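You operate a simulated robot arm through the tools that you are given. There is no shell and no other tool. Be economical: measure what you need, move in short steps, check, and stop when the job is done.

The job below is to be done with a simulated robot arm. You get a single attempt, and the scene is never put back.

Task
Fetch the wire end with white tip and set it on the top of the tying table. Then take the grease brush and leave it on the orange die. Then put the red repair marker on top of the carton on the top of the die bench. Then open the grey drawer, fetch the black lump from the inside of the grey drawer and set it in the drip pan, then shut the drawer. Then open the right door of the brown bench, take the green die and leave it on the upper shelf of the brown bench, then shut the door. Do these in the order given. Set down upright: red repair marker.

It is judged by the outcome, as a careful person would: the job done as asked, and still so three seconds after it is handed in. It fails if anything else is knocked over, pushed out of place, dropped, spilled or broken.

Robot
A 7-joint arm with a two-finger parallel gripper on a trunk, on a base that drives. Base frame: it is fixed to the floor where the robot stands at the start and does not move with it; the origin is under the middle of the robot, x ahead of it, y to its left, z up; the surface under the hand at the start is at about z = 0.86. Readings come in m, degrees, newtons and seconds.
With the tool pointing down near the work surface it reaches from about 0.68 to 0.78 m from the robot's upright axis, wherever it stands. Its first joint turns from -143.0 to 143.0 degrees. Places, roughly: black lump (4x4x3 cm) [-5, -0.9, 0.8]; carton [0.75, 1.25, 1]; drip pan (17x17x6 cm) [-3.8, -3, 1.2]; grease brush (3x3x9 cm) [0.4, 0.6, 0.9]; green die [-10.75, 2.5, 0.75]; grey drawer [-5, -0.8, 0.8]; orange die [0.75, 1.5, 0.75]; red repair marker [0.75, 1, 1]; right door of the brown bench [-10.3, 3.1, 0.4]; top of the tying table [-2, 4, 0.9]; upper shelf of the brown bench [-10.5, 2.8, 0.4]; wire end with white tip (12x3x2 cm) [0.7, 0.2, 0.9]. Payload 3 kg.
The TCP is the grasp point between the finger pads, 0.03 m short of the fingertips. In the tool frame z runs along the fingers and y along their closing line. The gripper opens to 0.11 m. The fingers are 0.02 m wide and 0.01 m thick; the gripper's body (0.048 by 0.112 m) begins 0.055 m behind the TCP.
Orientation is told as [roll, pitch, yaw] about the base's x, y, z axes, in that order, counted from this pose: with the fingers straight down and closing along the base's y, the tool's x points along the base's -x, its y along +y and its z along -z.

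Tools
- The arm moves only by the tool send_rows. Its argument "deltas" is a list of rows, each an object (a shift or turn left out is 0, a gripper value left out holds the last) with "slide": the shift along the tool's x, y, z in units of 400 mm (1.0 is 400 mm), a list of three; "dr": the turn, a rotation vector about the tool's x, y, z in units of 90 degrees (1.0 is 90 degrees), a list of three; "gripper": the gripper command, from -1 (shut) to 1 (fully open), values between in proportion. In form: [{"slide": [x, y, z], "dr": [ax, ay, az], "gripper": gripper}, ...]. A call has 1 to 10 rows; each row is the pose to reach, as a shift and turn from the pose commanded when the call began, along the tool's axes at that moment. A call with a number of a shift or a turn outside -1 to 1 is refused whole. Rows are played at 5 a second. More than 0.05 m and 8.6 degrees between two rows, or a gripper value outside its range, and nothing of the call is played. Where a pose cannot be reached the arm comes as near as it can. A force on the tool above 40 N (or 10 N above the force at the start of the call, whichever is more), or a blocked arm, ends the call early, and 0.2 s more pass. The fingers move at their own pace (about 0.108 m/s each) and stop on an object; they squeeze with about 21 N. The grip force told is the motor's: it shows also when the fingers shut on nothing. Time passes only in rows, and 0.2 s behind the last, so rows that repeat a pose let the fingers close. It gives the time, the measured TCP pose, the force on the tool (base axes), the opening and the grip force at its end, in the units of the frame above (readings bear some noise), with the torque about the TCP (base axes, N m) and any sound that the robot's microphone picked up, and new pictures: "pictures" is both (left out), scene, wrist or none.
- Cameras (640 x 400 px; columns grow to the right, rows downward): "scene" is now at [0.1322, 0.0635, 1.5349]; the picture's right is [0.78, -0.62, 0.00], its down [-0.44, -0.55, -0.71] and it looks along [0.44, 0.56, -0.70] (base axes); focal length 278 px, centre (320, 200). "wrist" rides on the gripper at [0.072, 0.017, -0.103] in the tool frame; the picture's right is [-0.23, 0.97, 0.00], its down [-0.76, -0.18, -0.62] and it looks along [-0.61, -0.14, 0.78] (tool axes); focal length 222 px, centre (320, 200). There is no depth. A picture from a camera that has moved, and an enlarged one, comes with that camera's place and axes in the base frame and with its lens.
- lift_body(by): slides the trunk up (or, below 0, down) by that many m; the arm and the scene camera ride with it, the base frame stays. It gives what a move gives, with no picture.
- steer(legs): drives the robot by 1 to 6 legs, each [ahead, left, turn to the left] in m, m and degrees, along the robot's own axes; the way and the turn of a leg run together, so that a leg with both is an arc; at most 1.5 m and 180 degrees a leg. The arm and the cameras ride along, it lands a little off, and it stops where it bumps. It gives what a move gives, and a new picture of the scene camera.
- pan_tilt(pan, tilt): turns the head with the scene camera to pan (to the left, within 86 degrees either way) and tilt (down, from -29 to 69), counted from straight ahead of the robot. It gives what a move gives, and a new picture of the scene camera.
- close_up(camera, box): a new picture of the part [left, top, right, bottom] of that camera's present view, enlarged. The clock stands still meanwhile.
- hand_in(): hands the job in; it is judged then, once.

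Work in short steps. Places have to be worked out from the pictures, the camera data and where the tool is seen: move nearer, look again, correct. Check each grasp and each placing, and mend what went wrong. You have 207 turns and 260 pictures in all, those below and enlarged ones among them. Open the gripper and draw the arm clear of the work before you hand the job in, unless the task says otherwise; then end with one line.

The tools are called after "Call:" as a command line: name --argument value ..., lists and objects as JSON in quotes. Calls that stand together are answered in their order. send_rows: Moves the arm, as the interface text tells. Its arguments: {"type":"object","properties":{"deltas":{"type":"array","items":{"type":"object","properties":{"slide":{"type":"array","items":{"type":"number"}},"dr":{"type":"array","items":{"type":"number"}},"gripper":{"type":"number"}}}},"pictures":{"type":"string","enum":["both","scene","wrist","none"]}},"required":["deltas"]} The other tools are called the same way: lift_body (by) slides the trunk up or down; steer (legs) drives the base; pan_tilt (pan, tilt) turns the head that bears the scene camera; close_up (camera, box) takes an enlarged picture of a part of a camera's view; hand_in () hands the job in.

At the start:

```text
time_s: 0.0
position: [0.2523, 0.4886, 1.1085]
tool_rot: [-0.3, 0.1, -0.6]
contact_force: [0.5, 0.8, 0.0]
ft_torque: [-0.01, 0.01, 0.01]
opening: 0.11
finger_force: 0.0
trunk travel left (down, up): [-0.65, 0.24]
robot x, y, heading: [-0.0006, -0.0002, 0.0]
head pan, tilt: [51.7, 44.8]
```

scene: 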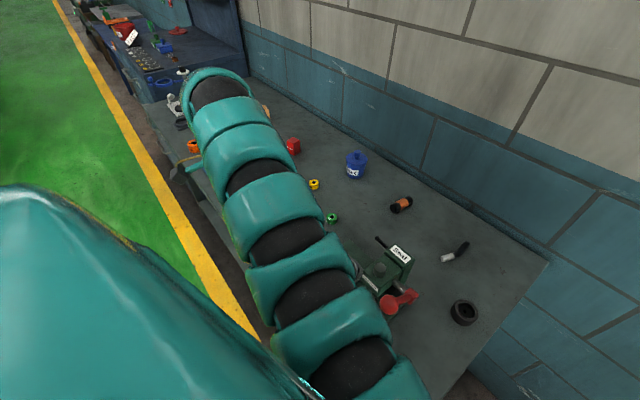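
wrist: 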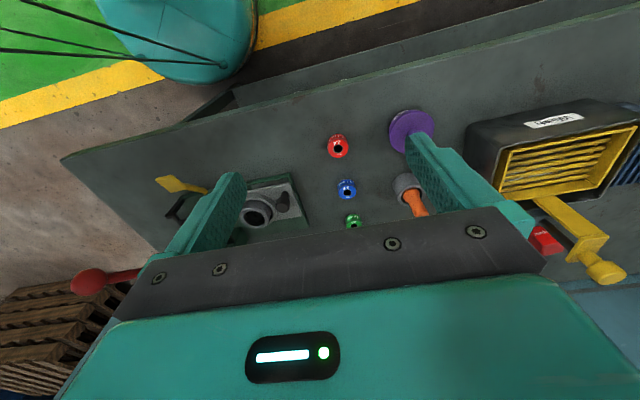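

I'll look at the work surface first: the dark piece with a white end at about (455,253) in the scene picture matches the wire end. I turn the head to see it better.

Call:
pan_tilt --pan 15 --tilt 45

Call:
close_up --camera "wrist" --box '[60, 80, 640, 300]'

```text
time_s: 1.0
position: [0.2524, 0.4894, 1.108]
tool_rot: [-0.3, 0.1, -0.7]
contact_force: [0.3, 0.2, 0.5]
ft_torque: [-0.02, -0.01, 0.01]
opening: 0.1101
finger_force: 0.0
trunk travel left (down, up): [-0.65, 0.24]
robot x, y, heading: [-0.0015, -0.0017, -0.1]
head pan, tilt: [15.0, 45.0]
camera scene: at [0.1602, 0.0207, 1.5346], right [0.26, -0.97, 0.0], down [-0.68, -0.18, -0.71], along [0.68, 0.18, -0.71], focal length 278 px, centre (320, 200)
```

scene: 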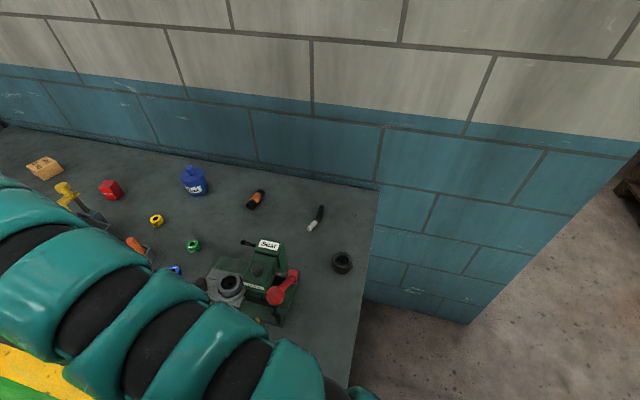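

```text
1.10 times, centred on (350, 190) of wrist
camera zoom: at [0.1807, 0.5082, 1.2138], right [0.24, 0.97, -0.01], down [0.76, -0.18, 0.62], along [0.6, -0.15, -0.78], focal length 245 px, centre (287, 211)
```

zoom: 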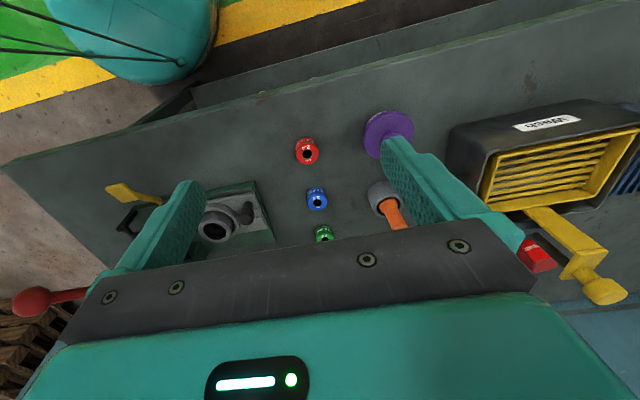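

I need to identify the wire end and the brush; two enlargements.

Call:
close_up --camera "scene" --box '[220, 170, 380, 270]'

Call:
close_up --camera "scene" --box '[20, 150, 220, 275]'

```text
4.00 times, centred on (300, 220) of scene
camera zoom: at [0.1602, 0.0207, 1.5346], right [0.26, -0.97, 0.0], down [-0.68, -0.18, -0.71], along [0.68, 0.18, -0.71], focal length 1111 px, centre (400, 120)
```

zoom: 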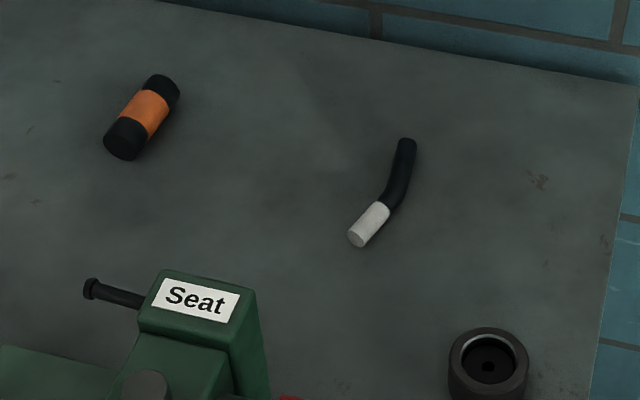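

```text
3.20 times, centred on (120, 212) of scene
camera zoom: at [0.1602, 0.0207, 1.5346], right [0.26, -0.97, 0.0], down [-0.68, -0.18, -0.71], along [0.68, 0.18, -0.71], focal length 889 px, centre (960, 160)
```

zoom: 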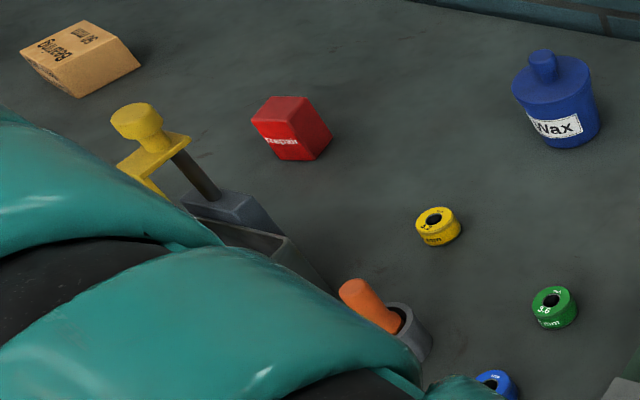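

The wire end lies roughly along x, from about (0.67,0.19) to (0.775,0.18), with the bend at (0.713,0.178). I move the hand toward it at its present height; its closing line is already across the wire.

Call:
send_rows --deltas '[{"slide": [-0.0935, -0.0626, 0]}, {"slide": [-0.187, -0.125, 0]}, {"slide": [-0.28, -0.188, 0]}, {"slide": [-0.374, -0.25, 0]}, {"slide": [-0.467, -0.313, 0]}, {"slide": [-0.561, -0.376, 0]}, {"slide": [-0.654, -0.438, 0]}, {"slide": [-0.748, -0.5, 0]}, {"slide": [-0.841, -0.563, 0]}, {"slide": [-0.935, -0.626, 0]}]' --pictures "both"

```text
time_s: 3.2
position: [0.6237, 0.2323, 1.1088]
tool_rot: [-0.3, 0.1, -0.6]
contact_force: [0.3, 0.1, -0.5]
ft_torque: [0.05, 0.0, 0.04]
opening: 0.11
finger_force: 0.0
trunk travel left (down, up): [-0.65, 0.24]
robot x, y, heading: [-0.0027, 0.0005, -0.3]
head pan, tilt: [15.0, 45.0]
camera scene: at [0.161, 0.0201, 1.5345], right [0.26, -0.97, 0.0], down [-0.68, -0.18, -0.71], along [0.68, 0.18, -0.71], focal length 278 px, centre (320, 200)
camera wrist: at [0.5525, 0.2519, 1.2145], right [0.24, 0.97, -0.01], down [0.76, -0.18, 0.62], along [0.6, -0.15, -0.78], focal length 222 px, centre (320, 200)
```

scene: 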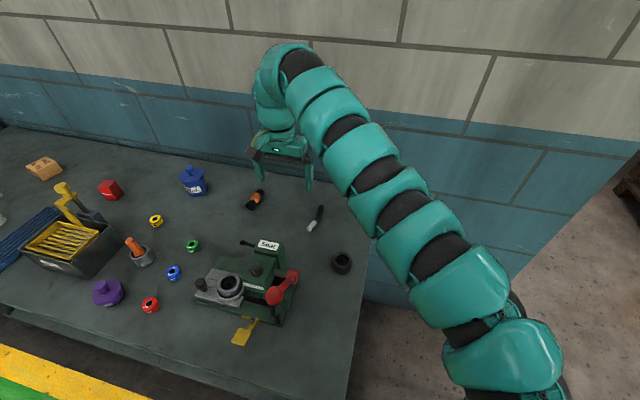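
wrist: 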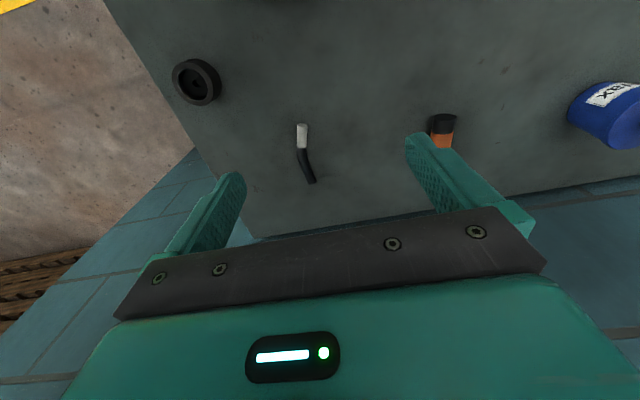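

The wrist view agrees: bend at about (0.71,0.178). I move above it and down to z≈0.94.

Call:
send_rows --deltas '[{"slide": [-0.11, -0.066, 0]}, {"slide": [-0.22, -0.1325, 0.02]}, {"slide": [-0.22, -0.1325, 0.14]}, {"slide": [-0.22, -0.1325, 0.26]}, {"slide": [-0.22, -0.1325, 0.38]}, {"slide": [-0.22, -0.1325, 0.42]}]' --pictures "both"

```text
refused: row 1 steps farther than a row can; nothing moved
```

Row 1 was slightly too long; I split it.

Call:
send_rows --deltas '[{"slide": [-0.075, -0.045, 0]}, {"slide": [-0.15, -0.09, 0.02]}, {"slide": [-0.22, -0.1325, 0.06]}, {"slide": [-0.22, -0.1325, 0.18]}, {"slide": [-0.22, -0.1325, 0.3]}, {"slide": [-0.22, -0.1325, 0.42]}]' --pictures "both"

```text
time_s: 4.6
position: [0.7107, 0.1769, 0.9395]
tool_rot: [-0.3, 0.1, -0.5]
contact_force: [1.0, -0.6, -0.3]
ft_torque: [-0.01, 0.03, 0.01]
opening: 0.1098
finger_force: 0.1
out of reach, approached as far as the arm can: row 3, 4
trunk travel left (down, up): [-0.65, 0.24]
robot x, y, heading: [0.0006, 0.0022, 0.0]
head pan, tilt: [15.0, 45.0]
camera scene: at [0.1614, 0.0203, 1.5344], right [0.26, -0.97, 0.0], down [-0.68, -0.18, -0.71], along [0.68, 0.18, -0.71], focal length 278 px, centre (320, 200)
camera wrist: at [0.6393, 0.1965, 1.0453], right [0.24, 0.97, -0.01], down [0.76, -0.18, 0.62], along [0.6, -0.15, -0.78], focal length 222 px, centre (320, 200)
```

scene: 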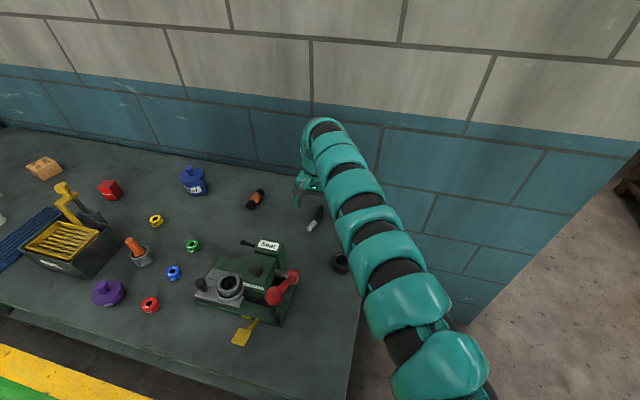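
wrist: 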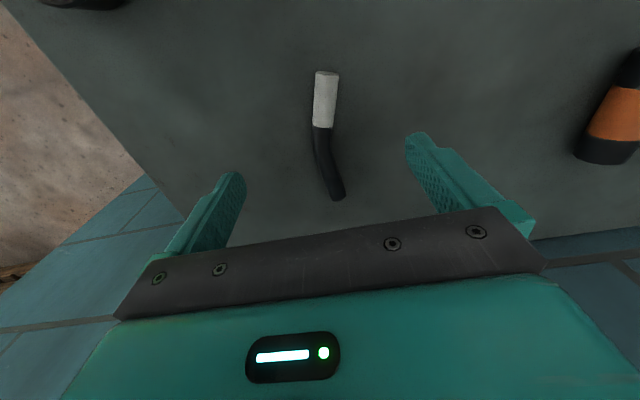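

Still well centred. Down to z≈0.892 and close.

Call:
send_rows --deltas '[{"slide": [0.01, 0.005, 0.06]}, {"slide": [0.01, 0.005, 0.118]}, {"slide": [0.01, 0.005, 0.118], "gripper": -1}, {"slide": [0.01, 0.005, 0.118], "gripper": -1}, {"slide": [0.01, 0.005, 0.118], "gripper": -1}, {"slide": [0.01, 0.005, 0.118], "gripper": -1}]' --pictures "wrist"

```text
time_s: 6.0
position: [0.7049, 0.1795, 0.8945]
tool_rot: [-0.3, 0.1, -0.6]
contact_force: [0.3, -0.2, -1.4]
ft_torque: [0.02, 0.0, 0.0]
opening: 0.0155
finger_force: 20.9
out of reach, approached as far as the arm can: row 2, 3, 4
trunk travel left (down, up): [-0.65, 0.24]
robot x, y, heading: [-0.0009, -0.0022, 0.1]
head pan, tilt: [15.0, 45.0]
camera wrist: at [0.6322, 0.1988, 1.0001], right [0.24, 0.97, -0.01], down [0.76, -0.18, 0.62], along [0.6, -0.15, -0.78], focal length 222 px, centre (320, 200)
```

wrist: 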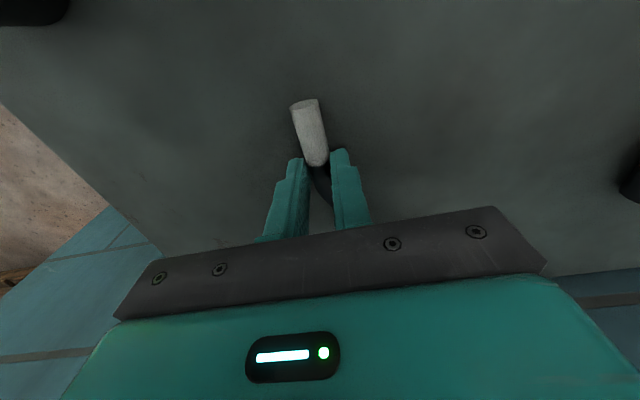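

Held (opening 15.5 mm). Lift 0.22 m and draw back.

Call:
send_rows --deltas '[{"slide": [0, 0, -0.11]}, {"slide": [0, 0, -0.22]}, {"slide": [0.05, 0, -0.33]}, {"slide": [0.1, 0, -0.44]}, {"slide": [0.15, 0, -0.54]}, {"slide": [0.26, 0, -0.54]}, {"slide": [0.37, 0, -0.54]}, {"slide": [0.48, 0, -0.54]}]' --pictures "wrist"

Call:
pan_tilt --pan 86 --tilt 15

```text
time_s: 7.8
position: [0.5397, 0.2097, 1.0982]
tool_rot: [-0.3, -0.1, -0.6]
contact_force: [-0.1, -0.2, -2.3]
ft_torque: [0.0, 0.0, -0.01]
opening: 0.0154
finger_force: 21.1
out of reach, approached as far as the arm can: row 7, 8
trunk travel left (down, up): [-0.65, 0.24]
robot x, y, heading: [-0.0001, -0.0022, -0.0]
head pan, tilt: [15.0, 45.0]
camera wrist: at [0.4674, 0.2274, 1.2039], right [0.24, 0.97, 0.0], down [0.76, -0.18, 0.62], along [0.6, -0.15, -0.78], focal length 222 px, centre (320, 200)
```

wrist: 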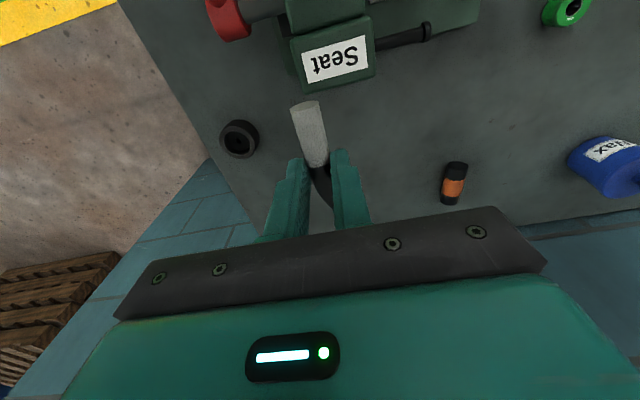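

```text
time_s: 9.3
position: [0.5402, 0.2074, 1.0984]
tool_rot: [-0.2, 0.2, -0.7]
contact_force: [-0.5, -0.7, -1.1]
ft_torque: [0.02, 0.04, -0.02]
opening: 0.0156
finger_force: 21.5
trunk travel left (down, up): [-0.65, 0.24]
robot x, y, heading: [-0.0034, -0.0026, 0.1]
head pan, tilt: [85.9, 15.0]
camera scene: at [0.0886, 0.0927, 1.5814], right [1.0, -0.07, 0.0], down [-0.02, -0.26, -0.97], along [0.07, 0.96, -0.26], focal length 278 px, centre (320, 200)
```

scene: 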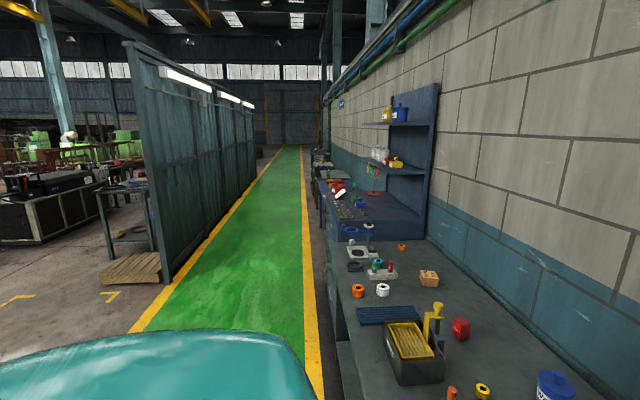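

The wire is held. The scene shows the green lane, the partition from about (-1.3,2.7), and behind it a small table near (-2,3.6) — probably the tying table. I back off the bench, turn left, and look.

Call:
steer --legs '[[-0.5, 0, 0], [0, 0, 90]]'

Call:
pan_tilt --pan 45 --tilt 20

```text
time_s: 16.1
position: [-0.7201, 0.5349, 1.0989]
tool_rot: [-0.1, 0.0, 90.6]
contact_force: [-0.9, -0.4, -2.2]
ft_torque: [-0.02, 0.02, 0.0]
opening: 0.0156
finger_force: 20.8
trunk travel left (down, up): [-0.65, 0.24]
robot x, y, heading: [-0.4996, -0.0013, 90.9]
head pan, tilt: [85.9, 15.0]
camera scene: at [-0.5955, 0.084, 1.5814], right [0.05, 1.0, 0.0], down [0.26, -0.01, -0.97], along [-0.96, 0.05, -0.26], focal length 278 px, centre (320, 200)
```

scene: 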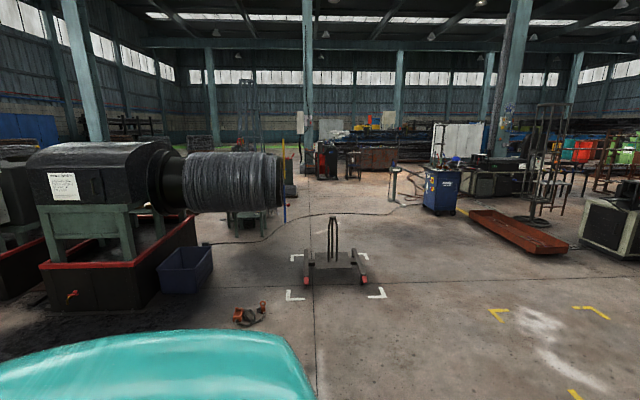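

```text
time_s: 17.2
position: [-0.7209, 0.5345, 1.0987]
tool_rot: [-0.2, 0.1, 90.7]
contact_force: [-0.2, 0.3, -2.5]
ft_torque: [-0.04, 0.0, 0.01]
opening: 0.0156
finger_force: 21.0
trunk travel left (down, up): [-0.65, 0.24]
robot x, y, heading: [-0.5051, -0.0058, 91.2]
head pan, tilt: [45.0, 20.0]
camera scene: at [-0.5694, 0.1437, 1.5732], right [0.69, 0.72, 0.0], down [0.25, -0.24, -0.94], along [-0.68, 0.65, -0.34], focal length 278 px, centre (320, 200)
```

scene: 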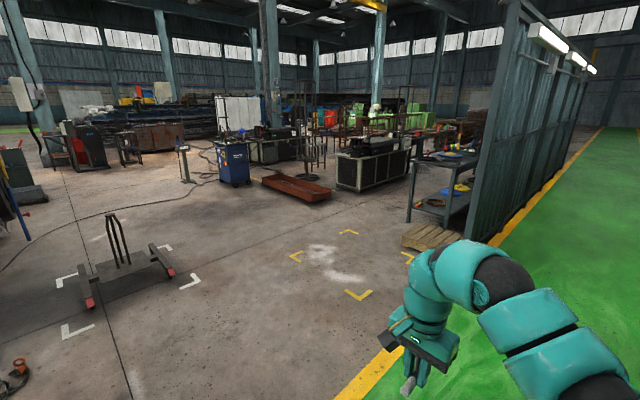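

The table beyond the pallet looks like the goal; I enlarge it.

Call:
close_up --camera "scene" --box '[350, 120, 510, 260]'

```text
2.86 times, centred on (430, 190) of scene
camera zoom: at [-0.5694, 0.1437, 1.5732], right [0.69, 0.72, 0.0], down [0.25, -0.24, -0.94], along [-0.68, 0.65, -0.34], focal length 794 px, centre (6, 229)
```

zoom: 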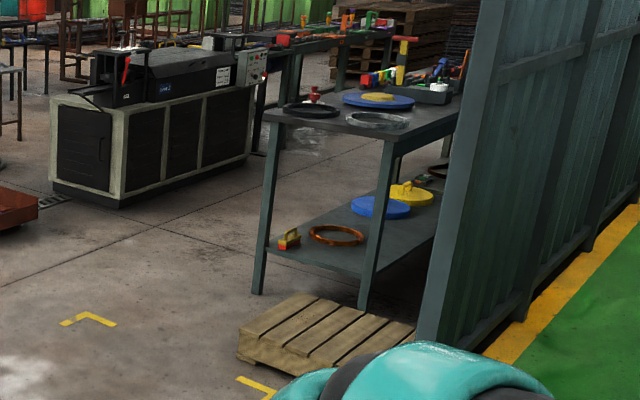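

The table is about x −2.25…−1.8, starting at y≈3.4; its west side is open, with an aisle up to the black machine at x≈−3.6. I drive diagonally toward (−2.4, 2.0) and look.

Call:
steer --legs '[[1.0, 0.95, 0], [1.0, 1.0, 0]]'

Call:
pan_tilt --pan 0 --tilt 25

```text
time_s: 30.7
position: [-2.7394, 2.4893, 1.0987]
tool_rot: [-0.1, 0.2, 92.2]
contact_force: [1.4, 0.2, -1.7]
ft_torque: [0.0, -0.02, 0.0]
opening: 0.0156
finger_force: 20.9
trunk travel left (down, up): [-0.65, 0.24]
robot x, y, heading: [-2.5049, 1.9567, 92.7]
head pan, tilt: [45.0, 20.0]
camera scene: at [-2.5775, 2.1028, 1.5732], right [0.67, 0.74, 0.0], down [0.25, -0.23, -0.94], along [-0.7, 0.63, -0.34], focal length 278 px, centre (320, 200)
```

scene: 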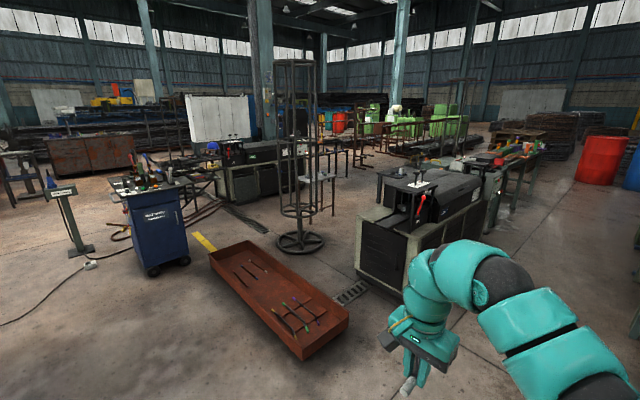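

```text
time_s: 31.9
position: [-2.7393, 2.4894, 1.0984]
tool_rot: [-0.2, 0.1, 92.3]
contact_force: [0.0, 0.4, -1.4]
ft_torque: [-0.04, 0.0, 0.0]
opening: 0.0154
finger_force: 21.4
trunk travel left (down, up): [-0.65, 0.24]
robot x, y, heading: [-2.5057, 1.9603, 93.1]
head pan, tilt: [0.0, 25.0]
camera scene: at [-2.5129, 2.1321, 1.5651], right [1.0, 0.05, 0.0], down [0.02, -0.42, -0.91], along [-0.05, 0.91, -0.42], focal length 278 px, centre (320, 200)
```

scene: 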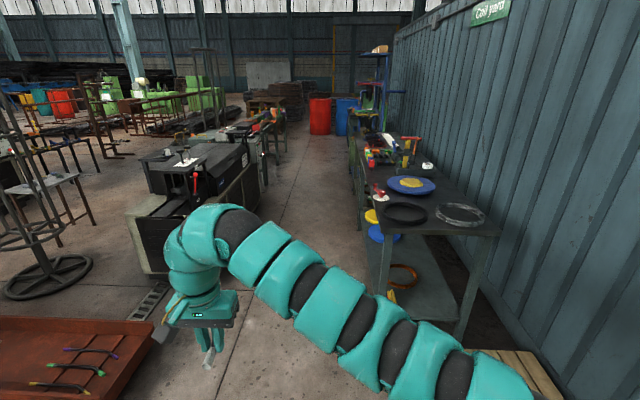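

The table's near corners are at about (−2.29,3.24) and (−1.75,3.27); the front strip between/before the two rings is free. I turn to heading 0 here, then slide left to stand near (−2.6, 2.9).

Call:
steer --legs '[[0, 0, -93.1], [-0.1, 0.92, 0]]'

Call:
pan_tilt --pan 40 --tilt 45

```text
time_s: 40.5
position: [-2.1085, 3.1023, 1.0977]
tool_rot: [-0.1, 0.2, 2.5]
contact_force: [0.1, -0.2, -1.6]
ft_torque: [-0.02, 0.06, -0.02]
opening: 0.0157
finger_force: 20.6
trunk travel left (down, up): [-0.65, 0.24]
robot x, y, heading: [-2.6388, 2.8671, 3.0]
head pan, tilt: [0.0, 25.0]
camera scene: at [-2.4632, 2.8761, 1.5651], right [0.05, -1.0, 0.0], down [-0.42, -0.02, -0.91], along [0.91, 0.05, -0.42], focal length 278 px, centre (320, 200)
```

scene: 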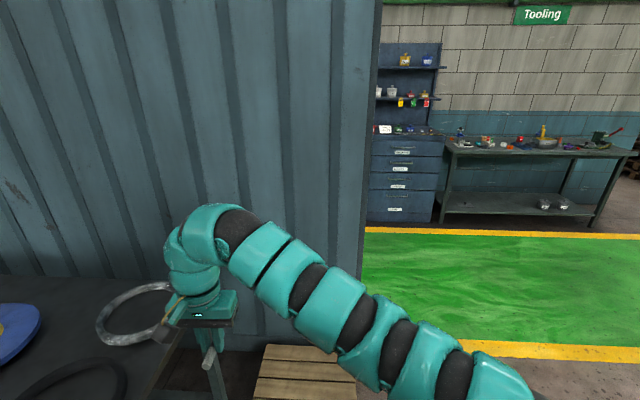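

```text
time_s: 41.6
position: [-2.1078, 3.1022, 1.099]
tool_rot: [0.0, 0.1, 2.4]
contact_force: [0.3, 0.1, -1.9]
ft_torque: [0.0, 0.01, 0.02]
opening: 0.0156
finger_force: 21.2
trunk travel left (down, up): [-0.65, 0.24]
robot x, y, heading: [-2.6373, 2.8667, 2.9]
head pan, tilt: [40.0, 45.0]
camera scene: at [-2.4957, 2.9263, 1.5346], right [0.68, -0.73, 0.0], down [-0.52, -0.48, -0.71], along [0.52, 0.48, -0.71], focal length 278 px, centre (320, 200)
```

scene: 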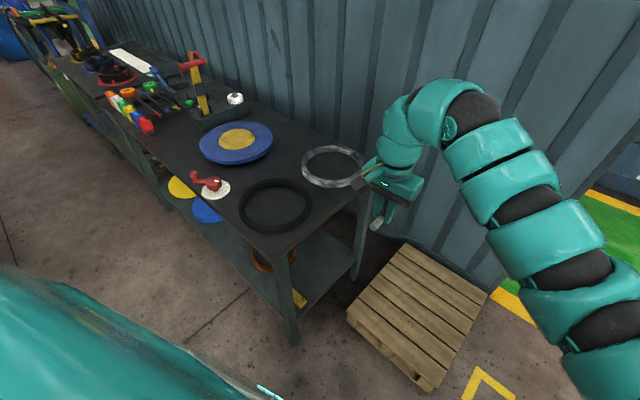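

I see the rings, the disc, and free patches between them; enlarge the near table top to choose the spot.

Call:
close_up --camera "scene" --box '[180, 90, 400, 270]'

Call:
close_up --camera "wrist" --box '[0, 0, 640, 400]'

```text
2.22 times, centred on (290, 180) of scene
camera zoom: at [-2.4957, 2.9263, 1.5346], right [0.68, -0.73, 0.0], down [-0.52, -0.48, -0.71], along [0.52, 0.48, -0.71], focal length 617 px, centre (387, 244)
```

zoom: 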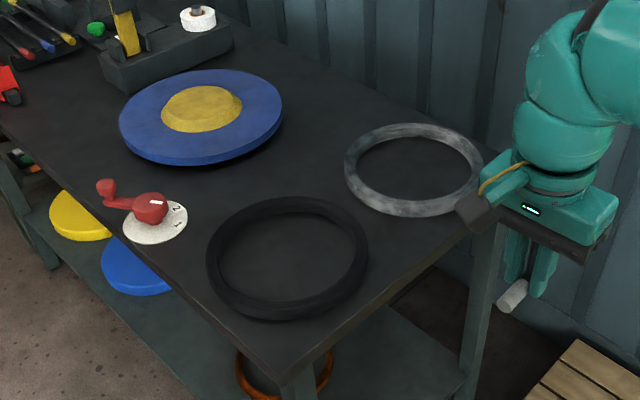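

```text
1.00 times, centred on (320, 200) of wrist (not enlarged: the box is as wide or as high as the picture)
camera zoom: at [-2.1813, 3.1178, 1.204], right [0.19, 0.98, 0.0], down [0.77, -0.14, 0.62], along [0.61, -0.12, -0.78], focal length 222 px, centre (320, 200)
```

zoom: 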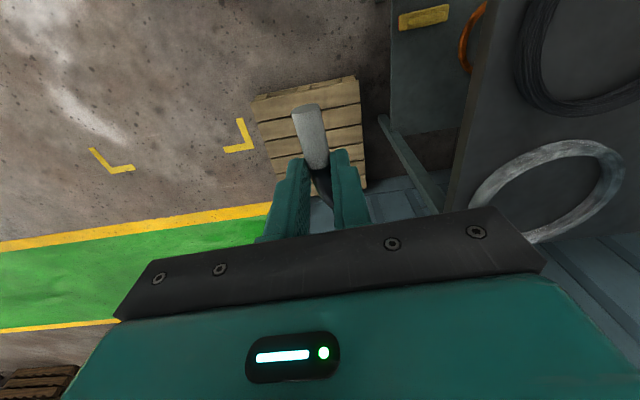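

There is a good free patch around (−1.95,3.60) between disc and rings. I come a bit nearer: to about (−2.45,3.02), clear of the table corner and pallet.

Call:
steer --legs '[[0.19, 0.145, -2.9]]'

Call:
close_up --camera "wrist" --box '[0, 0, 640, 400]'

```text
time_s: 43.4
position: [-1.9087, 3.2264, 1.0978]
tool_rot: [-0.2, 0.0, -0.5]
contact_force: [0.9, 0.6, -2.1]
ft_torque: [0.01, 0.04, -0.02]
opening: 0.0157
finger_force: 21.2
trunk travel left (down, up): [-0.65, 0.24]
robot x, y, heading: [-2.449, 3.0126, 0.1]
head pan, tilt: [40.0, 45.0]
camera scene: at [-2.3038, 3.069, 1.5344], right [0.65, -0.76, 0.0], down [-0.54, -0.46, -0.71], along [0.54, 0.46, -0.71], focal length 278 px, centre (320, 200)
```

scene: 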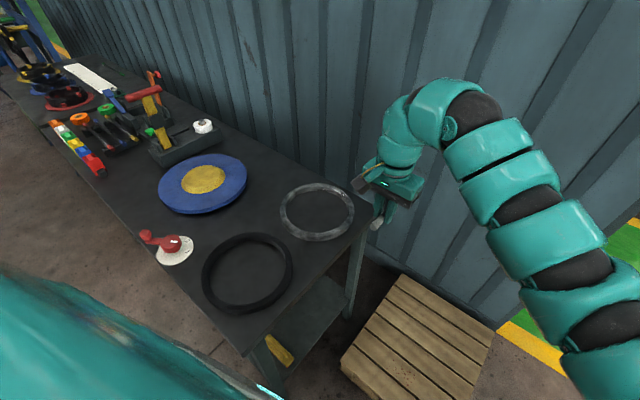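

```text
1.00 times, centred on (320, 200) of wrist (not enlarged: the box is as wide or as high as the picture)
camera zoom: at [-1.9806, 3.2446, 1.2036], right [0.24, 0.97, 0.0], down [0.76, -0.18, 0.62], along [0.6, -0.15, -0.78], focal length 222 px, centre (320, 200)
```

zoom: 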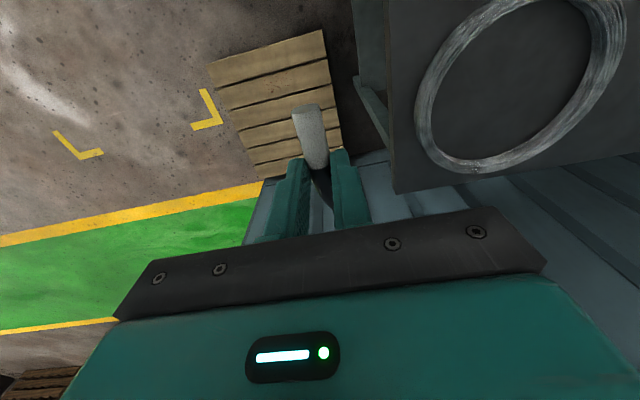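

Target release point ≈(−1.965,3.615). I move over it at the present height.

Call:
send_rows --deltas '[{"slide": [0.015, 0.108, 0]}, {"slide": [0.03, 0.216, 0]}, {"slide": [0.045, 0.324, 0]}, {"slide": [0.06, 0.432, 0]}, {"slide": [0.075, 0.54, 0]}, {"slide": [0.09, 0.648, 0]}, {"slide": [0.105, 0.756, 0]}, {"slide": [0.12, 0.864, 0]}, {"slide": [0.13, 0.972, 0]}]' --pictures "both"

```text
time_s: 45.4
position: [-1.9762, 3.4233, 1.0611]
tool_rot: [-0.1, 0.1, -0.6]
contact_force: [1.5, -1.1, -2.6]
ft_torque: [0.05, 0.05, 0.0]
opening: 0.016
finger_force: 20.9
out of reach, approached as far as the arm can: row 4, 5, 6, 7, 8, 9
trunk travel left (down, up): [-0.65, 0.24]
robot x, y, heading: [-2.4524, 3.0177, 0.2]
head pan, tilt: [40.0, 45.0]
camera scene: at [-2.3039, 3.0663, 1.5346], right [0.65, -0.76, 0.0], down [-0.54, -0.46, -0.71], along [0.54, 0.46, -0.71], focal length 278 px, centre (320, 200)
camera wrist: at [-2.048, 3.4426, 1.1665], right [0.24, 0.97, 0.0], down [0.76, -0.18, 0.62], along [0.6, -0.15, -0.78], focal length 222 px, centre (320, 200)
```

scene: 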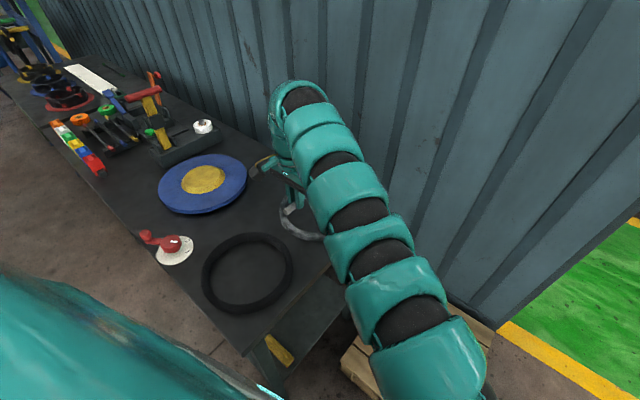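
wrist: 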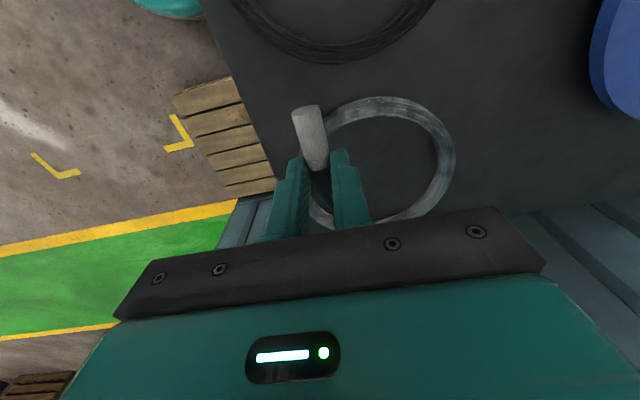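

At this height the arm is short. I raise the trunk 0.2 m so the reach is as near a work surface, then go over the spot.

Call:
lift_body --by 0.2

```text
time_s: 47.6
position: [-1.9777, 3.4256, 1.2619]
tool_rot: [-0.2, 0.1, -0.5]
contact_force: [0.6, -0.6, -2.3]
ft_torque: [-0.01, 0.03, 0.0]
opening: 0.0156
finger_force: 20.6
trunk travel left (down, up): [-0.85, 0.04]
robot x, y, heading: [-2.4477, 3.0159, 0.4]
head pan, tilt: [40.0, 45.0]
```

Now shift +0.19 m in y and down to z≈1.10.

Call:
send_rows --deltas '[{"slide": [-0.005, 0.0, 0.11]}, {"slide": [-0.01, 0.08, 0.18]}, {"slide": [-0.015, 0.16, 0.25]}, {"slide": [-0.02, 0.25, 0.32]}, {"slide": [-0.03, 0.35, 0.36]}, {"slide": [-0.03, 0.42, 0.4]}, {"slide": [-0.03, 0.475, 0.4]}, {"slide": [-0.03, 0.475, 0.4]}]' --pictures "both"

```text
time_s: 49.4
position: [-2.0014, 3.4483, 1.1322]
tool_rot: [0.0, 0.1, -0.6]
contact_force: [0.9, 0.5, -2.6]
ft_torque: [0.0, 0.0, -0.02]
opening: 0.0157
finger_force: 20.4
out of reach, approached as far as the arm can: row 2, 3, 4, 5, 6, 7, 8
trunk travel left (down, up): [-0.85, 0.04]
robot x, y, heading: [-2.4498, 3.017, 0.2]
head pan, tilt: [40.0, 45.0]
camera scene: at [-2.3048, 3.0686, 1.7346], right [0.65, -0.76, 0.0], down [-0.54, -0.46, -0.71], along [0.54, 0.46, -0.71], focal length 278 px, centre (320, 200)
camera wrist: at [-2.0734, 3.4668, 1.2377], right [0.24, 0.97, 0.0], down [0.76, -0.18, 0.62], along [0.6, -0.15, -0.78], focal length 222 px, centre (320, 200)
```

scene: 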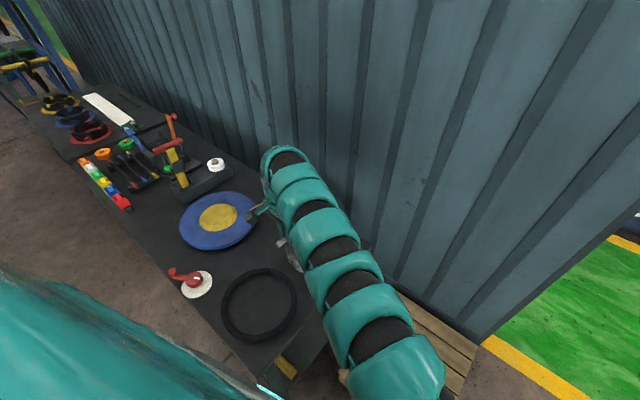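
wrist: 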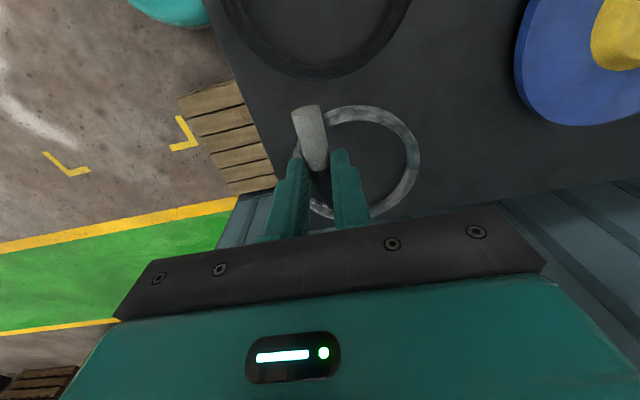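

The reach falls short, probably because the tool's yaw is off the arm's bearing. I bring the arm back in front of the robot, then will turn the robot left so arm and hand line up.

Call:
send_rows --deltas '[{"slide": [-0.0285, -0.096, -0.02]}, {"slide": [-0.057, -0.192, -0.04]}, {"slide": [-0.0855, -0.288, -0.06]}, {"slide": [-0.114, -0.384, -0.08]}, {"slide": [-0.1425, -0.48, -0.1]}, {"slide": [-0.171, -0.576, -0.12]}, {"slide": [-0.2, -0.672, -0.14]}, {"slide": [-0.228, -0.77, -0.17]}]' --pictures "none"

```text
time_s: 51.2
position: [-1.8754, 3.2447, 1.1582]
tool_rot: [0.1, -5.5, -0.7]
contact_force: [0.2, 0.3, -1.5]
ft_torque: [0.05, 0.07, 0.03]
opening: 0.0155
finger_force: 20.8
out of reach, approached as far as the arm can: row 4, 5, 6, 7, 8
trunk travel left (down, up): [-0.85, 0.04]
robot x, y, heading: [-2.4463, 3.0159, -0.0]
head pan, tilt: [40.0, 45.0]
```

The band explains it: at a low relative height the arm is too *near*, not too far. I raise the hand to restore a good pose, and see which pose is taken as commanded.

Call:
send_rows --deltas '[{"slide": [0, 0, -0.1]}, {"slide": [0, 0, -0.2]}, {"slide": [0, 0, -0.25]}]' --pictures "none"

```text
time_s: 52.0
position: [-1.8903, 3.2509, 1.2603]
tool_rot: [0.0, -5.9, -0.9]
contact_force: [-0.2, -0.3, -2.3]
ft_torque: [-0.01, 0.04, 0.0]
opening: 0.0153
finger_force: 21.2
out of reach, approached as far as the arm can: row 1, 2
trunk travel left (down, up): [-0.85, 0.04]
robot x, y, heading: [-2.4489, 3.0165, 0.1]
head pan, tilt: [40.0, 45.0]
```

Commanded pose follows the clamped one. I level the tool and move +y first.

Call:
send_rows --deltas '[{"slide": [0, 0, 0], "dr": [0, 0.066, 0]}, {"slide": [0.06, 0.1, 0], "dr": [0, 0.066, 0]}, {"slide": [0.12, 0.2, 0], "dr": [0, 0.066, 0]}, {"slide": [0.18, 0.3, 0], "dr": [0, 0.066, 0]}, {"slide": [0.24, 0.4, 0], "dr": [0, 0.066, 0]}, {"slide": [0.3, 0.5, 0], "dr": [0, 0.066, 0]}, {"slide": [0.36, 0.6, 0], "dr": [0, 0.066, 0]}]' --pictures "none"

```text
time_s: 53.6
position: [-2.0523, 3.4637, 1.2433]
tool_rot: [-0.1, -0.1, -0.8]
contact_force: [-0.3, -0.4, -1.8]
ft_torque: [-0.03, -0.05, -0.02]
opening: 0.016
finger_force: 21.3
out of reach, approached as far as the arm can: row 7
trunk travel left (down, up): [-0.85, 0.04]
robot x, y, heading: [-2.4474, 3.018, 0.2]
head pan, tilt: [40.0, 45.0]
```

Level again at r≈0.60. Now extend and descend together toward (−1.965,3.615,1.10).

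Call:
send_rows --deltas '[{"slide": [-0.05, 0.09, 0.02]}, {"slide": [-0.1, 0.17, 0.07]}, {"slide": [-0.14, 0.24, 0.15]}, {"slide": [-0.18, 0.31, 0.24]}, {"slide": [-0.2175, 0.3775, 0.33]}, {"slide": [-0.2175, 0.3775, 0.36]}]' --pictures "both"

```text
time_s: 55.0
position: [-2.0095, 3.4556, 1.1764]
tool_rot: [-0.1, 0.0, -0.9]
contact_force: [1.1, -0.4, -2.9]
ft_torque: [0.02, 0.05, 0.0]
opening: 0.0158
finger_force: 20.5
out of reach, approached as far as the arm can: row 1, 2, 3, 4, 5, 6
trunk travel left (down, up): [-0.85, 0.04]
robot x, y, heading: [-2.4516, 3.0142, 0.1]
head pan, tilt: [40.0, 45.0]
camera scene: at [-2.3052, 3.0688, 1.7346], right [0.65, -0.76, 0.0], down [-0.54, -0.46, -0.71], along [0.54, 0.46, -0.71], focal length 278 px, centre (320, 200)
camera wrist: at [-2.082, 3.4752, 1.2815], right [0.24, 0.97, 0.0], down [0.76, -0.19, 0.62], along [0.61, -0.15, -0.78], focal length 222 px, centre (320, 200)
```

scene: 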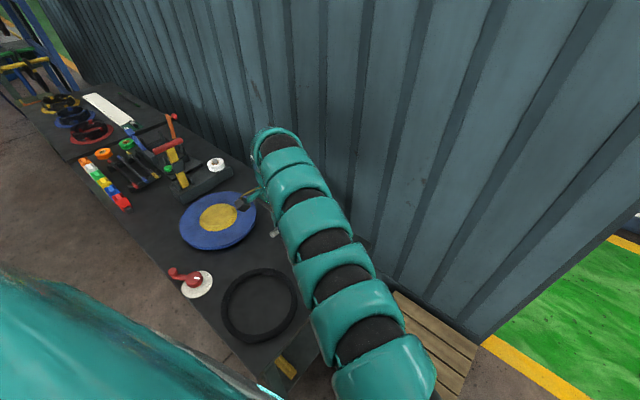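
wrist: 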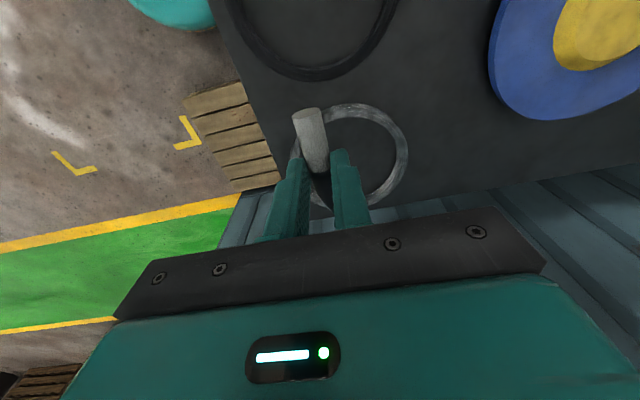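

The stall is at r≈0.62 whatever the height, so I rotate the hand about the vertical by ~+35° to line it up with the arm; the wire will lie along the free diagonal.

Call:
send_rows --deltas '[{"slide": [0, 0, -0.05], "dr": [0, 0, -0.08]}, {"slide": [0, 0, -0.1], "dr": [0, 0, -0.16]}, {"slide": [0, 0, -0.15], "dr": [0, 0, -0.24]}, {"slide": [0, 0, -0.15], "dr": [0, 0, -0.32]}, {"slide": [0, 0, -0.15], "dr": [0, 0, -0.4]}]' --pictures "none"

```text
time_s: 56.2
position: [-2.0176, 3.4564, 1.2373]
tool_rot: [-0.1, 0.0, 35.2]
contact_force: [0.2, 0.9, -2.2]
ft_torque: [-0.05, 0.09, 0.03]
opening: 0.0153
finger_force: 21.1
out of reach, approached as far as the arm can: row 2, 3, 4, 5
trunk travel left (down, up): [-0.85, 0.04]
robot x, y, heading: [-2.4487, 3.0171, 0.3]
head pan, tilt: [40.0, 45.0]
```

Now extend and descend along the new tool axes.

Call:
send_rows --deltas '[{"slide": [-0.08, 0.06, 0.03]}, {"slide": [-0.16, 0.12, 0.08]}, {"slide": [-0.23, 0.17, 0.15]}, {"slide": [-0.29, 0.215, 0.23]}, {"slide": [-0.336, 0.249, 0.31]}, {"slide": [-0.336, 0.249, 0.343]}]' --pictures "both"

```text
time_s: 57.6
position: [-2.0361, 3.4672, 1.1563]
tool_rot: [-0.1, 0.1, 35.2]
contact_force: [0.7, -0.5, -1.3]
ft_torque: [-0.03, 0.04, 0.05]
opening: 0.0159
finger_force: 20.9
out of reach, approached as far as the arm can: row 1, 2, 3, 4, 5, 6
trunk travel left (down, up): [-0.85, 0.04]
robot x, y, heading: [-2.4476, 3.0117, 0.4]
head pan, tilt: [40.0, 45.0]
camera scene: at [-2.3037, 3.0682, 1.7345], right [0.65, -0.76, 0.0], down [-0.54, -0.46, -0.71], along [0.54, 0.46, -0.71], focal length 278 px, centre (320, 200)
camera wrist: at [-2.1049, 3.4402, 1.2614], right [-0.37, 0.93, 0.0], down [0.73, 0.29, 0.62], along [0.58, 0.23, -0.78], focal length 222 px, centre (320, 200)
```

scene: 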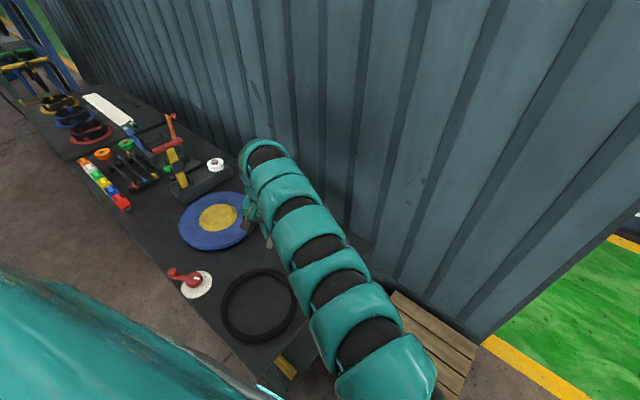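
wrist: 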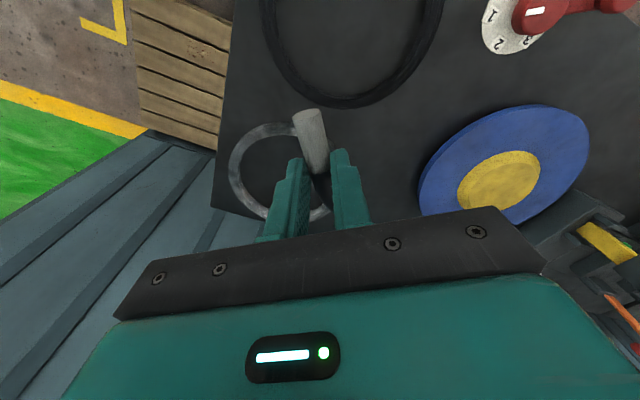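

The limit seems tied to the sideways bearing. I bring the arm back in front (bearing ~15°), hand straight, and then turn the robot instead.

Call:
send_rows --deltas '[{"slide": [0.0, -0.0, -0.1]}, {"slide": [0.0, -0.05, -0.2], "dr": [0, 0, 0.05]}, {"slide": [0.025, -0.15, -0.25], "dr": [0, 0, 0.1]}, {"slide": [0.05, -0.26, -0.25], "dr": [0, 0, 0.15]}, {"slide": [0.075, -0.37, -0.25], "dr": [0, 0, 0.2]}, {"slide": [0.1, -0.48, -0.25], "dr": [0, 0, 0.25]}, {"slide": [0.125, -0.59, -0.25], "dr": [0, 0, 0.3]}, {"slide": [0.15, -0.7, -0.25], "dr": [0, 0, 0.36]}, {"slide": [0.173, -0.8, -0.25], "dr": [0, 0, 0.4]}]' --pictures "none"

Call:
steer --legs '[[0, 0, 35]]'

```text
time_s: 59.6
position: [-1.8977, 3.2213, 1.274]
tool_rot: [0.1, 0.0, 2.5]
contact_force: [0.1, -0.5, -2.8]
ft_torque: [0.0, 0.0, 0.04]
opening: 0.0154
finger_force: 21.1
out of reach, approached as far as the arm can: row 6, 7, 8, 9
trunk travel left (down, up): [-0.85, 0.04]
robot x, y, heading: [-2.4493, 3.0136, 0.3]
head pan, tilt: [40.0, 45.0]
```

```text
time_s: 61.7
position: [-2.1206, 3.5076, 1.2716]
tool_rot: [-0.1, 0.0, 38.0]
contact_force: [-0.2, -0.2, -1.8]
ft_torque: [-0.03, 0.04, -0.03]
opening: 0.0156
finger_force: 20.9
trunk travel left (down, up): [-0.85, 0.04]
robot x, y, heading: [-2.4483, 3.0134, 35.4]
head pan, tilt: [40.0, 45.0]
camera scene: at [-2.362, 3.1416, 1.7345], right [0.97, -0.25, 0.0], down [-0.17, -0.69, -0.71], along [0.17, 0.68, -0.71], focal length 278 px, centre (320, 200)
```

scene: 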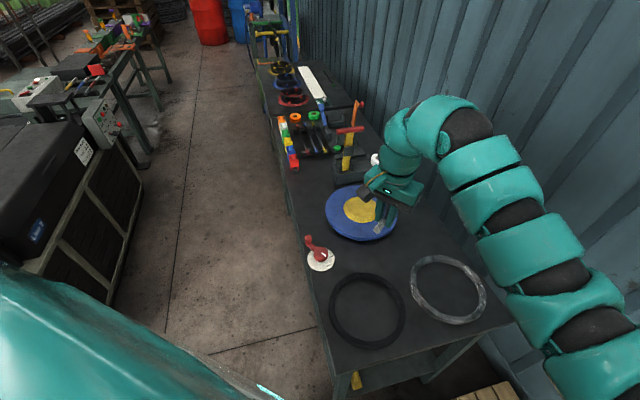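

Now the target (−1.965,3.615) is at bearing ~16° in the robot frame. Extend and descend.

Call:
send_rows --deltas '[{"slide": [-0.09, -0.005, 0.04]}, {"slide": [-0.18, -0.01, 0.1]}, {"slide": [-0.27, -0.015, 0.17]}, {"slide": [-0.35, -0.02, 0.24]}, {"slide": [-0.42, -0.025, 0.32]}, {"slide": [-0.472, -0.028, 0.4]}, {"slide": [-0.472, -0.028, 0.43]}]' --pictures "both"

```text
time_s: 63.3
position: [-1.995, 3.5769, 1.1155]
tool_rot: [0.3, 0.2, 37.9]
contact_force: [0.8, 0.8, -1.1]
ft_torque: [-0.02, 0.04, 0.03]
opening: 0.0153
finger_force: 21.0
out of reach, approached as far as the arm can: row 5, 6, 7
trunk travel left (down, up): [-0.85, 0.04]
robot x, y, heading: [-2.4498, 3.0138, 36.0]
head pan, tilt: [40.0, 45.0]
camera scene: at [-2.3579, 3.1392, 1.7344], right [0.97, -0.25, 0.0], down [-0.18, -0.68, -0.71], along [0.17, 0.69, -0.71], focal length 278 px, centre (320, 200)
camera wrist: at [-2.0619, 3.546, 1.2213], right [-0.42, 0.91, 0.0], down [0.71, 0.33, 0.62], along [0.56, 0.26, -0.78], focal length 222 px, centre (320, 200)
```

scene: 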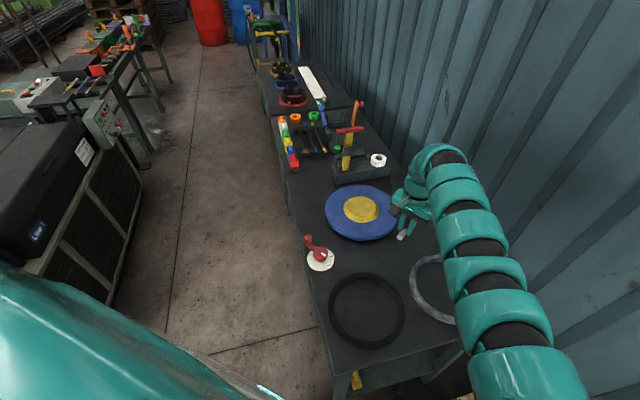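
wrist: 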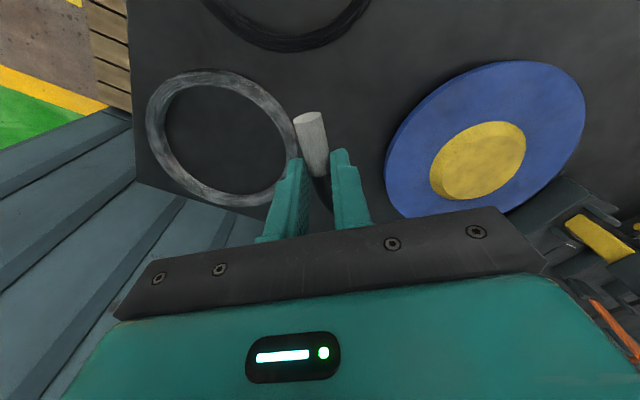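

Good, it extends now (r≈0.72). I nudge 3 cm forward and 1 cm toward the disc while descending to z≈1.07, then will lower with the trunk.

Call:
send_rows --deltas '[{"slide": [-0.02, 0.01, 0.06]}, {"slide": [-0.05, 0.025, 0.12]}, {"slide": [-0.075, 0.025, 0.15]}]' --pictures "none"

Call:
lift_body --by -0.11

Call:
close_up --camera "wrist" --box '[0, 0, 640, 400]'

```text
time_s: 64.1
position: [-1.9884, 3.5718, 1.0918]
tool_rot: [-0.2, 0.0, 38.1]
contact_force: [0.3, 0.5, -0.9]
ft_torque: [-0.06, -0.02, -0.01]
opening: 0.0157
finger_force: 21.2
out of reach, approached as far as the arm can: row 1, 2, 3
trunk travel left (down, up): [-0.85, 0.04]
robot x, y, heading: [-2.4479, 3.0159, 35.6]
head pan, tilt: [40.0, 45.0]
```

```text
time_s: 65.5
position: [-1.9868, 3.5702, 0.9813]
tool_rot: [-0.1, 0.0, 38.0]
contact_force: [0.2, -0.3, -1.9]
ft_torque: [-0.03, 0.03, -0.02]
opening: 0.0156
finger_force: 20.9
trunk travel left (down, up): [-0.74, 0.15]
robot x, y, heading: [-2.451, 3.0127, 35.7]
head pan, tilt: [40.0, 45.0]
```

```text
1.00 times, centred on (320, 200) of wrist (not enlarged: the box is as wide or as high as the picture)
camera zoom: at [-2.0541, 3.5401, 1.0862], right [-0.42, 0.91, 0.0], down [0.71, 0.33, 0.62], along [0.57, 0.26, -0.78], focal length 222 px, centre (320, 200)
```

zoom: 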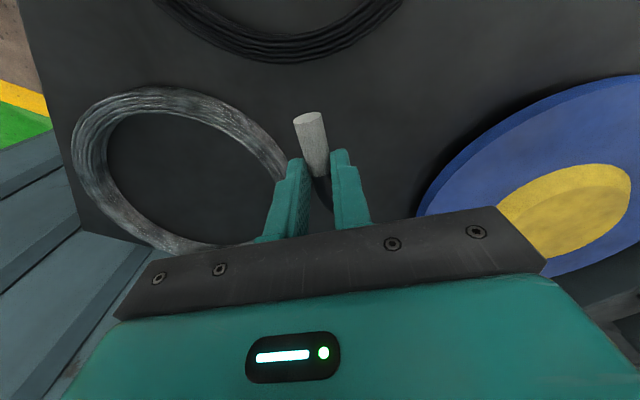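

I shift 1.7 cm toward the disc to centre between ring and disc and lower by arm 3 cm.

Call:
send_rows --deltas '[{"slide": [0, 0.0425, 0]}, {"slide": [0, 0.0425, 0.04]}, {"slide": [0, 0.0425, 0.075]}]' --pictures "both"

```text
time_s: 66.3
position: [-2.0018, 3.5728, 0.9647]
tool_rot: [-0.1, 0.0, 38.0]
contact_force: [0.3, 0.2, -1.4]
ft_torque: [-0.05, 0.03, 0.03]
opening: 0.0154
finger_force: 20.9
out of reach, approached as far as the arm can: row 1, 2, 3
trunk travel left (down, up): [-0.74, 0.15]
robot x, y, heading: [-2.4483, 3.0155, 35.5]
head pan, tilt: [40.0, 45.0]
camera scene: at [-2.3635, 3.142, 1.6246], right [0.97, -0.25, 0.0], down [-0.17, -0.69, -0.71], along [0.17, 0.68, -0.71], focal length 278 px, centre (320, 200)
camera wrist: at [-2.0704, 3.5429, 1.0693], right [-0.42, 0.91, 0.0], down [0.71, 0.33, 0.62], along [0.57, 0.26, -0.78], focal length 222 px, centre (320, 200)
```

scene: 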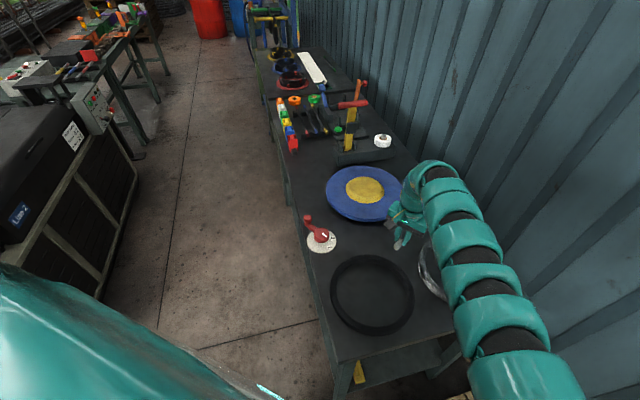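
wrist: 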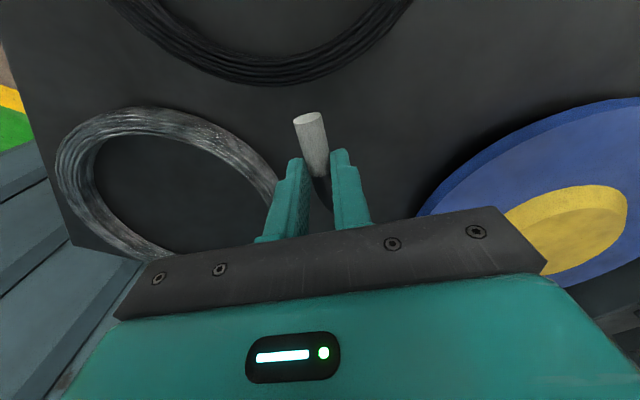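

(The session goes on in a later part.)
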